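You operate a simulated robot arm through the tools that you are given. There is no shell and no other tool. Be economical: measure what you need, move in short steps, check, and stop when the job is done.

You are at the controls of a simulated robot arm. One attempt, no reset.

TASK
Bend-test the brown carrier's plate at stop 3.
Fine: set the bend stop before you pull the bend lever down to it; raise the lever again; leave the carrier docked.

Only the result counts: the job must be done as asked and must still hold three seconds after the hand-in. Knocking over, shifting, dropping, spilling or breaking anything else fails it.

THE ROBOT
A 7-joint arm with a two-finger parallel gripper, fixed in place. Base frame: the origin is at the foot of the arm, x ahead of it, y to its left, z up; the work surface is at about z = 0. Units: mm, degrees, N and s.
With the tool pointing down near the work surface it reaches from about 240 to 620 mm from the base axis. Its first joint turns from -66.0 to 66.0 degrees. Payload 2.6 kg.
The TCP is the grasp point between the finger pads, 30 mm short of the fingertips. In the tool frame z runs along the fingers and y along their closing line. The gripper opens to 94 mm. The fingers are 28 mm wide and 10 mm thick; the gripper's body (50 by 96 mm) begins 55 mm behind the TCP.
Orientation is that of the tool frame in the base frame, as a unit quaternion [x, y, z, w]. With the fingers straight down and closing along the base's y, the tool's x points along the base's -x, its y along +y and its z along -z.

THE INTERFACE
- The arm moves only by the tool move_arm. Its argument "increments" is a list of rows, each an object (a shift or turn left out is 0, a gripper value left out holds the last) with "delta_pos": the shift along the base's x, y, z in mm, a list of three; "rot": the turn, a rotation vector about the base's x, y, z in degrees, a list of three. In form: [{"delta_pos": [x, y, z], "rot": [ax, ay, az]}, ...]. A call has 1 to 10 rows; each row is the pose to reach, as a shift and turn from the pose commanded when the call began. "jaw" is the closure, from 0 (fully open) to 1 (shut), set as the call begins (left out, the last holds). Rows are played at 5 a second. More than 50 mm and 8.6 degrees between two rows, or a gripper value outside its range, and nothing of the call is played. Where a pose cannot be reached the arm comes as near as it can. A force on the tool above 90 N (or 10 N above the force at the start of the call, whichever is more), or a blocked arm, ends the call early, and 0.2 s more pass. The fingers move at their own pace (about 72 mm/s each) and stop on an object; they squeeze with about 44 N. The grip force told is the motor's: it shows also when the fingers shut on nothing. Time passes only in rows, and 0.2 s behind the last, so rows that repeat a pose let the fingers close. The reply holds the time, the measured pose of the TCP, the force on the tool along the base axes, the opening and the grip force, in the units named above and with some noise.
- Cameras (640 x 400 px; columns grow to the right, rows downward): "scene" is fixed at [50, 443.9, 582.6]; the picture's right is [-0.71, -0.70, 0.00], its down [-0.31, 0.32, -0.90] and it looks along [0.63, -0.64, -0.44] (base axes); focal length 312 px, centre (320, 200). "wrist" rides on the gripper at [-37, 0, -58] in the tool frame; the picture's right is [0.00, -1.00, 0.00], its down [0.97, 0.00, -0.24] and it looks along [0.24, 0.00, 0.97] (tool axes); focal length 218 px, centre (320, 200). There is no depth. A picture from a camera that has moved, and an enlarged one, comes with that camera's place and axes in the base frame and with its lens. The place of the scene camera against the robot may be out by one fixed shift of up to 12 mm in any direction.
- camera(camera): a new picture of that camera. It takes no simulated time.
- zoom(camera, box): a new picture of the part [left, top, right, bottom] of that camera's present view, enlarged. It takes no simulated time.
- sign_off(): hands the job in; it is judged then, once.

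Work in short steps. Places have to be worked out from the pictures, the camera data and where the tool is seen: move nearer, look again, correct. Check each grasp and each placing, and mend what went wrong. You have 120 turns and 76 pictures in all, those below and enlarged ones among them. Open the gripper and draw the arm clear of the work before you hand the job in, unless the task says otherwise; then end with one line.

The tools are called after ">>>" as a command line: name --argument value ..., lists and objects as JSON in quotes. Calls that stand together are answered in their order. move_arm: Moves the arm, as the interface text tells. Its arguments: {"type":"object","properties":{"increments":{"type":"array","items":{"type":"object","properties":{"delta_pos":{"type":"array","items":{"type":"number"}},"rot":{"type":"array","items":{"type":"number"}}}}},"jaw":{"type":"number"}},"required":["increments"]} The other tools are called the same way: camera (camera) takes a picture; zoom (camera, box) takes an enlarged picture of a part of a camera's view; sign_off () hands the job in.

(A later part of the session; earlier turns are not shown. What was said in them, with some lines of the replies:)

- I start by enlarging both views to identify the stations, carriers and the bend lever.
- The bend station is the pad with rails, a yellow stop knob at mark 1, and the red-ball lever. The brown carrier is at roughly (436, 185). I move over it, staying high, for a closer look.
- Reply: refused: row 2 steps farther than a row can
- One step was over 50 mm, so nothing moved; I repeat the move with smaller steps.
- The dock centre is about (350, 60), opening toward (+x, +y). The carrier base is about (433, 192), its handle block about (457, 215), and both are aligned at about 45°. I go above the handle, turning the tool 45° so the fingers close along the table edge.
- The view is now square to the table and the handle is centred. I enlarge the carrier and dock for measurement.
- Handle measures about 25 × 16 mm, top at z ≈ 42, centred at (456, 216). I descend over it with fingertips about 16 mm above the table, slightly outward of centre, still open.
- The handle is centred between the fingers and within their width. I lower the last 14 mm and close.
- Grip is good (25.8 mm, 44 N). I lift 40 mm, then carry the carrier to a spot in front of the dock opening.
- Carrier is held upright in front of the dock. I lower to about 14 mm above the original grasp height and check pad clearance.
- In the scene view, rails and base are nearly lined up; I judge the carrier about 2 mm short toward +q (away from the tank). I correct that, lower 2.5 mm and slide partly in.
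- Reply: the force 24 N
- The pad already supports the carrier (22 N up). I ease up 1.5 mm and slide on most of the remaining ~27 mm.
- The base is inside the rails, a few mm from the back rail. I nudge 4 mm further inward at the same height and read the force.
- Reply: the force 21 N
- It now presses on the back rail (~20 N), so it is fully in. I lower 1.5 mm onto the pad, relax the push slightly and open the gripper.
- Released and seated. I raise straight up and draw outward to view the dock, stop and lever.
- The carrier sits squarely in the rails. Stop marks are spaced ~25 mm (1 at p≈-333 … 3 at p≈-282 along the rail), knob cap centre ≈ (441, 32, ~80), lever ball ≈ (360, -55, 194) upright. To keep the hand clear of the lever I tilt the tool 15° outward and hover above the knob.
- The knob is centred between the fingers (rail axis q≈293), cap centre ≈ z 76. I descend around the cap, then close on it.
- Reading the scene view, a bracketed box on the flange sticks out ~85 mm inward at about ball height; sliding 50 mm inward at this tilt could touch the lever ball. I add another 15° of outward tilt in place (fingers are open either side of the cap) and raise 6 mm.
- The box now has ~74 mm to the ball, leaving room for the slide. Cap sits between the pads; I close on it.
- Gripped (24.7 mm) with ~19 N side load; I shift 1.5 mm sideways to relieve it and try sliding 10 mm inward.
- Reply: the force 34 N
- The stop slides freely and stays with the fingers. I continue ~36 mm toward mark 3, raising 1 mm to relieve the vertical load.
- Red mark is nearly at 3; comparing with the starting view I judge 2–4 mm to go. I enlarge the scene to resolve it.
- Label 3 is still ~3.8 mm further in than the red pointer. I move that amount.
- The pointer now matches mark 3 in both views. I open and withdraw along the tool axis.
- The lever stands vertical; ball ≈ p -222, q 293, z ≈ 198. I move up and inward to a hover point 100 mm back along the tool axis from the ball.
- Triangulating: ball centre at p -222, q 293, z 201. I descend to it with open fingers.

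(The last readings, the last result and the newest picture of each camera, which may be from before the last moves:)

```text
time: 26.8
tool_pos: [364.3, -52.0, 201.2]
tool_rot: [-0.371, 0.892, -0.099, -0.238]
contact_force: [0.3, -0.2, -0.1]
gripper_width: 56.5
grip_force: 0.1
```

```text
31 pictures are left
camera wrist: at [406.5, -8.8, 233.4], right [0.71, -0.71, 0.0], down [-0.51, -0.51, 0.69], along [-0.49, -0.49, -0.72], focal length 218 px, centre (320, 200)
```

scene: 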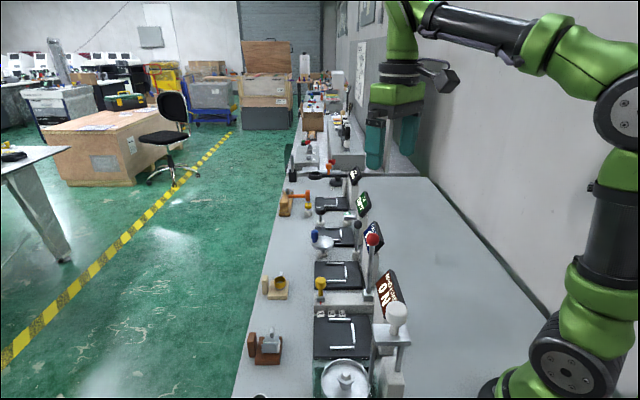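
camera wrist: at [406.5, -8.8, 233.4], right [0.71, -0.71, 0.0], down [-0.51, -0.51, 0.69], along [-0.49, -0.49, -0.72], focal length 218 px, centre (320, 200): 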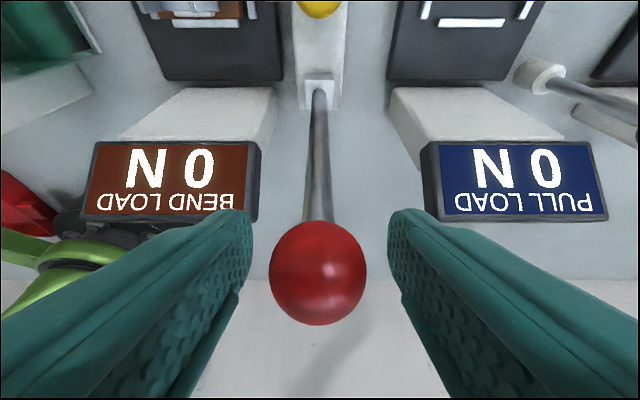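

The ball is exactly at the grasp point. I close on it.

>>> move_arm --increments '[{"delta_pos": [0, 0, 0]}, {"delta_pos": [0, 0, 0]}, {"delta_pos": [0, 0, 0]}, {"delta_pos": [0, 0, 0]}]' --jaw 1

```text
time: 27.8
tool_pos: [363.2, -51.1, 202.3]
tool_rot: [-0.37, 0.893, -0.098, -0.239]
contact_force: [-9.4, 6.2, 2.5]
gripper_width: 29.3
grip_force: 45.3
```

Ball gripped (29 mm). I start pulling outward along an arc (assumed radius ~165 mm), first 10°, to read the forces.

>>> move_arm --increments '[{"delta_pos": [4.6, 5.6, -0.2]}, {"delta_pos": [9.7, 10.7, -0.6]}, {"delta_pos": [14.7, 15.7, -1.4]}, {"delta_pos": [19.8, 20.8, -2.5]}, {"delta_pos": [19.8, 20.8, -2.5]}]'

>>> camera --camera "wrist"

```text
time: 29.0
tool_pos: [383.6, -32.8, 198.7]
tool_rot: [-0.37, 0.892, -0.099, -0.241]
contact_force: [-8.6, -5.4, -13.5]
gripper_width: 29.2
grip_force: 44.9
```

```text
30 pictures are left
camera wrist: at [425.7, 11.3, 231.6], right [0.71, -0.71, 0.0], down [-0.51, -0.51, 0.69], along [-0.49, -0.49, -0.72], focal length 218 px, centre (320, 200)
```

wrist: 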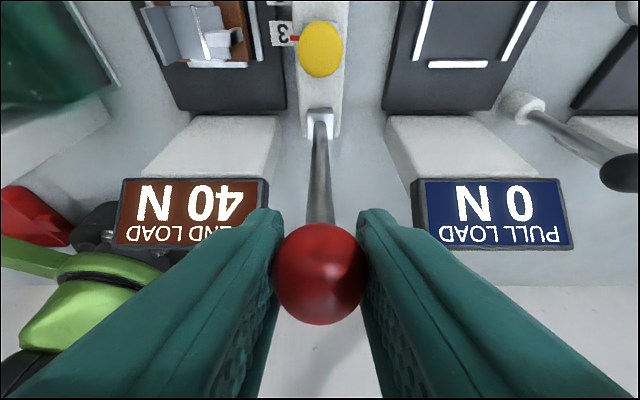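

The display reads 40 N, so the test responds. The tool feels a downward pull, so the radius is somewhat smaller; I continue to ~25° with R≈150.

>>> move_arm --increments '[{"delta_pos": [3.6, 3.6, -1.2]}, {"delta_pos": [7.1, 7.1, -2.6]}, {"delta_pos": [11.5, 11.5, -4.5]}, {"delta_pos": [16, 16, -6.6]}, {"delta_pos": [20.3, 20.3, -9]}, {"delta_pos": [24.5, 24.5, -11.6]}, {"delta_pos": [24.5, 24.5, -11.6]}]'

>>> camera --camera "wrist"

>>> zoom --camera "scene" --box '[290, 190, 440, 320]'

```text
time: 30.6
tool_pos: [407.0, -6.9, 191.3]
tool_rot: [-0.37, 0.893, -0.099, -0.237]
contact_force: [-6.6, 6.9, 17.2]
gripper_width: 29.4
grip_force: 44.9
```

```text
29 pictures are left
camera wrist: at [450.3, 36.1, 222.9], right [0.71, -0.71, 0.0], down [-0.51, -0.51, 0.69], along [-0.49, -0.49, -0.72], focal length 218 px, centre (320, 200)
```

wrist: 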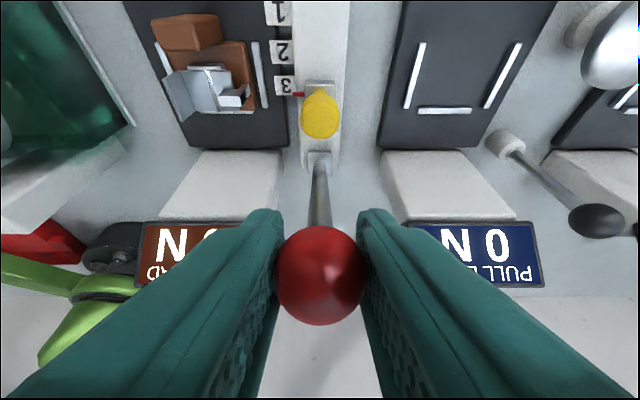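

```text
3.08 times, centred on (365, 255) of scene
camera zoom: at [50.0, 443.9, 582.6], right [-0.71, -0.7, 0.0], down [-0.31, 0.32, -0.9], along [0.63, -0.64, -0.44], focal length 960 px, centre (182, 31)
```

zoom: 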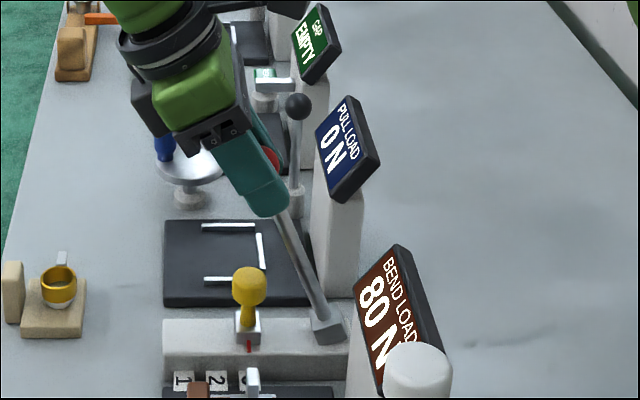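

Load 80 N at ~22°; forces suggest R≈168. I continue to ~30° in small steps, watching for contact with the stop.

>>> move_arm --increments '[{"delta_pos": [3.6, 3.6, -0.5]}, {"delta_pos": [7.2, 7.2, -2.9]}, {"delta_pos": [11, 11, -5.6]}, {"delta_pos": [14.6, 14.6, -8.4]}, {"delta_pos": [14.6, 14.6, -8.4]}]'

>>> zoom --camera "scene" --box '[290, 190, 440, 320]'

```text
time: 31.8
tool_pos: [420.3, 6.1, 181.8]
tool_rot: [-0.37, 0.892, -0.099, -0.239]
contact_force: [-8.5, 3.0, 7.2]
gripper_width: 29.4
grip_force: 45.1
```

```text
3.08 times, centred on (365, 255) of scene
camera zoom: at [50.0, 443.9, 582.6], right [-0.71, -0.7, 0.0], down [-0.31, 0.32, -0.9], along [0.63, -0.64, -0.44], focal length 960 px, centre (182, 31)
```

zoom: 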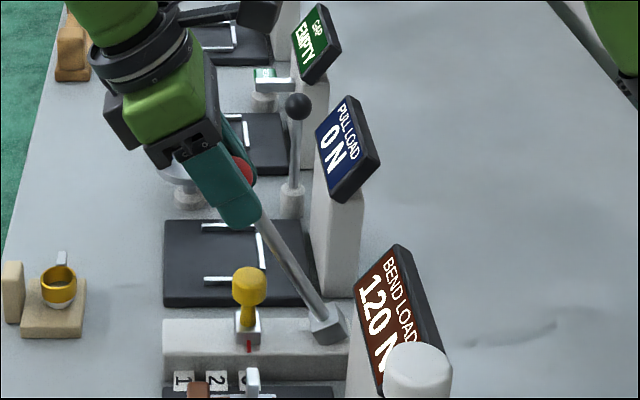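

120 N at ~29°, arc radius confirmed ≈169, stem still ~20 mm from the knob. I continue to ~38°.

>>> move_arm --increments '[{"delta_pos": [4, 4, -3.2]}, {"delta_pos": [7.4, 7.4, -6.4]}, {"delta_pos": [10.8, 10.8, -9.8]}, {"delta_pos": [14.1, 14.1, -13.3]}, {"delta_pos": [14.1, 14.1, -13.3]}]'

>>> zoom --camera "scene" --box '[290, 190, 440, 320]'

```text
time: 33.0
tool_pos: [435.0, 21.1, 166.5]
tool_rot: [-0.37, 0.892, -0.098, -0.239]
contact_force: [-4.8, 3.3, 6.2]
gripper_width: 29.4
grip_force: 45.4
```

```text
3.08 times, centred on (365, 255) of scene
camera zoom: at [50.0, 443.9, 582.6], right [-0.71, -0.7, 0.0], down [-0.31, 0.32, -0.9], along [0.63, -0.64, -0.44], focal length 960 px, centre (182, 31)
```

zoom: 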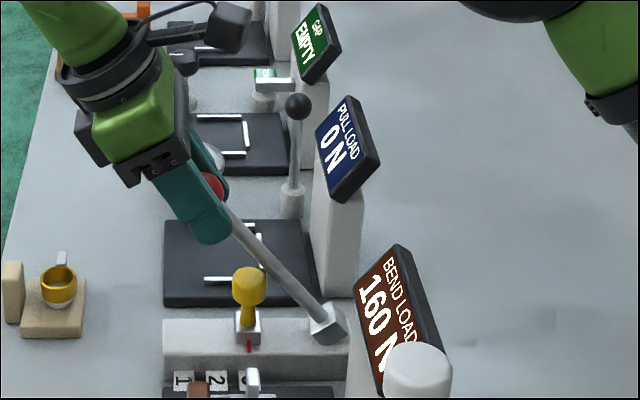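

160 N at ~38°; the stem is almost at the knob. I go on by ~4° and check forces.

>>> move_arm --increments '[{"delta_pos": [1.6, 1.6, -1.8]}, {"delta_pos": [3.3, 3.3, -3.7]}, {"delta_pos": [4.8, 4.8, -5.6]}, {"delta_pos": [6.4, 6.4, -7.6]}, {"delta_pos": [6.4, 6.4, -7.6]}]'

>>> zoom --camera "scene" --box '[290, 190, 440, 320]'

```text
time: 34.2
tool_pos: [442.1, 28.1, 159.8]
tool_rot: [-0.37, 0.892, -0.099, -0.24]
contact_force: [-13.5, -1.5, -0.6]
gripper_width: 29.4
grip_force: 44.7
```

```text
3.08 times, centred on (365, 255) of scene
camera zoom: at [50.0, 443.9, 582.6], right [-0.71, -0.7, 0.0], down [-0.31, 0.32, -0.9], along [0.63, -0.64, -0.44], focal length 960 px, centre (182, 31)
```

zoom: 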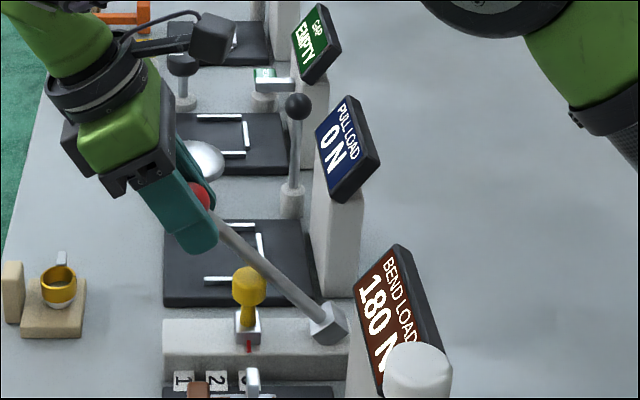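

180 N, still no hard stop. Continue another ~5° in fine steps.

>>> move_arm --increments '[{"delta_pos": [1.6, 1.6, -2]}, {"delta_pos": [3.1, 3.1, -4]}, {"delta_pos": [4.6, 4.6, -6.1]}, {"delta_pos": [6.1, 6.1, -8.2]}, {"delta_pos": [7.5, 7.5, -10.3]}, {"delta_pos": [7.5, 7.5, -10.3]}]'

>>> zoom --camera "scene" --box '[290, 190, 440, 320]'

```text
time: 35.5
tool_pos: [445.0, 31.4, 153.9]
tool_rot: [-0.357, 0.896, -0.098, -0.245]
contact_force: [-18.7, -5.4, 19.0]
gripper_width: 29.7
grip_force: 44.8
stopped in row 6: the force on the tool passed its limit (the readings are from after the stop); the commanded pose is now the measured one
```

```text
3.08 times, centred on (365, 255) of scene
camera zoom: at [50.0, 443.9, 582.6], right [-0.71, -0.7, 0.0], down [-0.31, 0.32, -0.9], along [0.63, -0.64, -0.44], focal length 960 px, centre (182, 31)
```

zoom: 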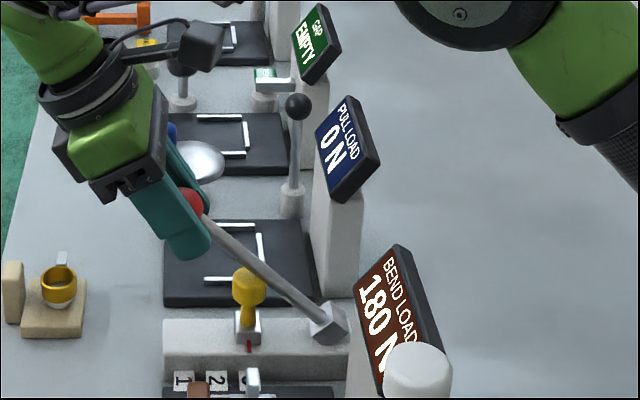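

The force limit tripped at ~43.5° with the load steady at 180 N: the lever is hard on the stop, and the stop pointer hasn't moved. I now raise the lever back along the arc.

>>> move_arm --increments '[{"delta_pos": [-4.3, -4.3, 6.3]}, {"delta_pos": [-8.6, -8.6, 12.6], "rot": [0, 0, 0.5]}, {"delta_pos": [-18.7, -18.7, 22.7], "rot": [0, 0, 1]}, {"delta_pos": [-31.6, -31.6, 32.6], "rot": [0, 0, 1.5]}, {"delta_pos": [-45.2, -45.2, 40.1], "rot": [0, 0, 1.5]}, {"delta_pos": [-59.3, -59.3, 45.3], "rot": [0, 0, 1.5]}, {"delta_pos": [-71.7, -71.7, 47.8], "rot": [0, 0, 1.5]}, {"delta_pos": [-82, -82, 48.4], "rot": [0, 0, 1.5]}, {"delta_pos": [-82, -82, 48.4], "rot": [0, 0, 1.5]}]'

>>> zoom --camera "scene" --box '[290, 190, 440, 320]'

```text
time: 37.5
tool_pos: [364.9, -49.6, 200.6]
tool_rot: [-0.373, 0.89, -0.1, -0.243]
contact_force: [-2.2, 12.1, -3.3]
gripper_width: 29.1
grip_force: 45.4
```

```text
3.08 times, centred on (365, 255) of scene
camera zoom: at [50.0, 443.9, 582.6], right [-0.71, -0.7, 0.0], down [-0.31, 0.32, -0.9], along [0.63, -0.64, -0.44], focal length 960 px, centre (182, 31)
```

zoom: 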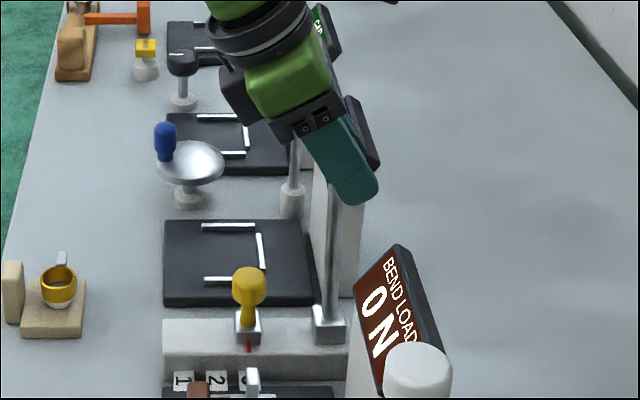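

Lever is upright and the load reads 0 N. I press 3 mm further inward to make sure it is at its end, then release and retreat along the tool axis.

>>> move_arm --increments '[{"delta_pos": [-1, -1, 0]}, {"delta_pos": [-2, -2, 0]}, {"delta_pos": [-2, -2, 0]}]'

>>> move_arm --increments '[{"delta_pos": [0, 0, 0]}, {"delta_pos": [0, 0, 0]}, {"delta_pos": [0, 0, 0]}]' --jaw 0.4

>>> move_arm --increments '[{"delta_pos": [12, 12, 30]}, {"delta_pos": [24, 24, 60]}, {"delta_pos": [38, 38, 93]}, {"delta_pos": [60, 60, 120]}, {"delta_pos": [80, 80, 130]}, {"delta_pos": [80, 80, 130]}]'

>>> camera --camera "wrist"

>>> zoom --camera "scene" --box '[280, 190, 440, 350]'

```text
time: 38.3
tool_pos: [362.5, -51.3, 200.7]
tool_rot: [-0.371, 0.891, -0.099, -0.243]
contact_force: [-4.4, 15.5, -1.6]
gripper_width: 29.2
grip_force: 44.8
```

```text
time: 39.1
tool_pos: [363.1, -51.2, 200.6]
tool_rot: [-0.373, 0.89, -0.102, -0.243]
contact_force: [0.3, -0.2, 0.3]
gripper_width: 56.5
grip_force: 0.0
```

```text
time: 40.5
tool_pos: [437.9, 20.2, 326.5]
tool_rot: [-0.373, 0.89, -0.103, -0.243]
contact_force: [0.2, -0.3, 0.4]
gripper_width: 56.1
grip_force: 0.0
out of reach, approached as far as the arm can: row 5, 6
```

```text
22 pictures are left
camera wrist: at [479.6, 64.1, 357.3], right [0.71, -0.7, 0.0], down [-0.5, -0.51, 0.7], along [-0.49, -0.5, -0.71], focal length 218 px, centre (320, 200)
```

wrist: 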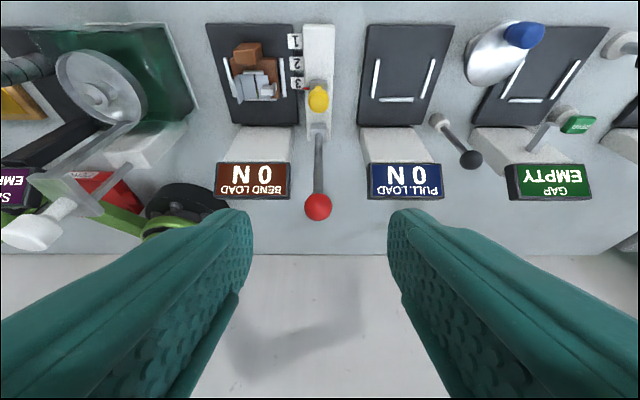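

```text
2.50 times, centred on (360, 270) of scene
camera zoom: at [50.0, 443.9, 582.6], right [-0.71, -0.7, 0.0], down [-0.31, 0.32, -0.9], along [0.63, -0.64, -0.44], focal length 780 px, centre (220, 25)
```

zoom: 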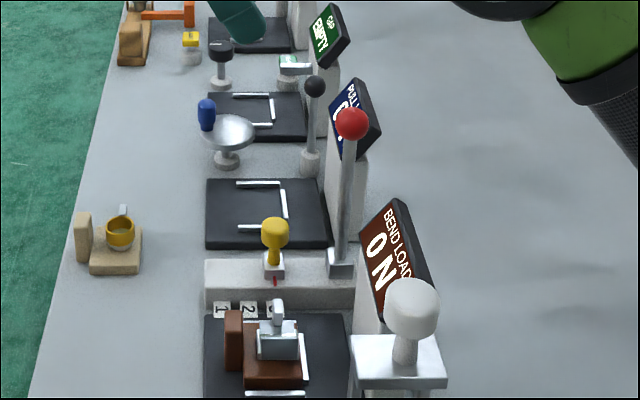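

Lever up, load 0 N, stop at 3, arm clear. One last enlarged check of the docked carrier.

>>> zoom --camera "wrist" --box '[195, 15, 355, 135]'

>>> zoom --camera "scene" --box '[325, 285, 395, 350]'

```text
3.33 times, centred on (275, 75) of wrist
camera zoom: at [479.6, 64.1, 357.3], right [0.71, -0.7, 0.0], down [-0.5, -0.51, 0.7], along [-0.49, -0.5, -0.71], focal length 728 px, centre (470, 617)
```

zoom: 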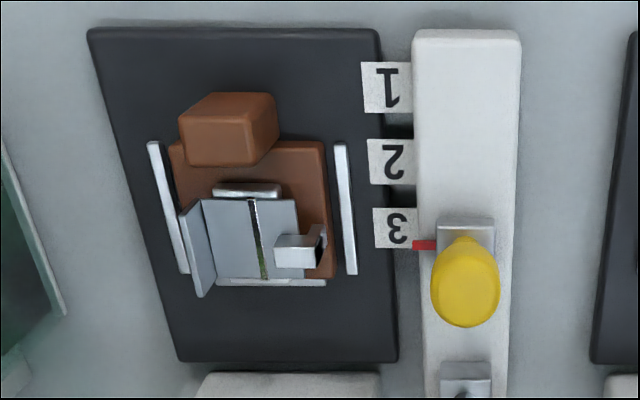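

```text
6.15 times, centred on (360, 318) of scene
camera zoom: at [50.0, 443.9, 582.6], right [-0.71, -0.7, 0.0], down [-0.31, 0.32, -0.9], along [0.63, -0.64, -0.44], focal length 1920 px, centre (74, -523)
```

zoom: 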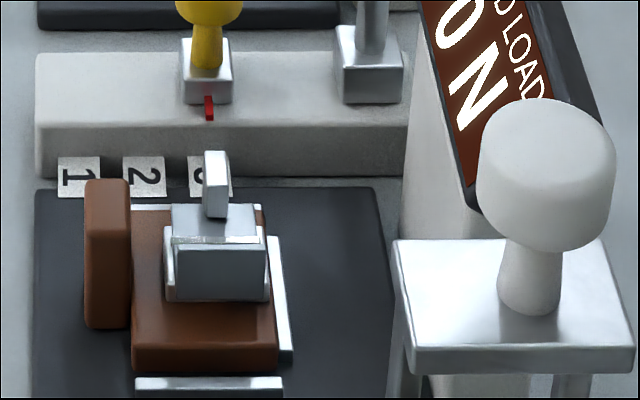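

The carrier sits within the rails against the back rail, the stop is at 3, the lever is up, and the gripper is open and clear. I hand in.

>>> sign_off

```text
The job is handed in.
```

I bend-tested the brown carrier's plate at stop 3: the load climbed to 180 N and the lever came to a hard stop. The lever is back up with the display at 0 N, the carrier is still docked, and the job is handed in.
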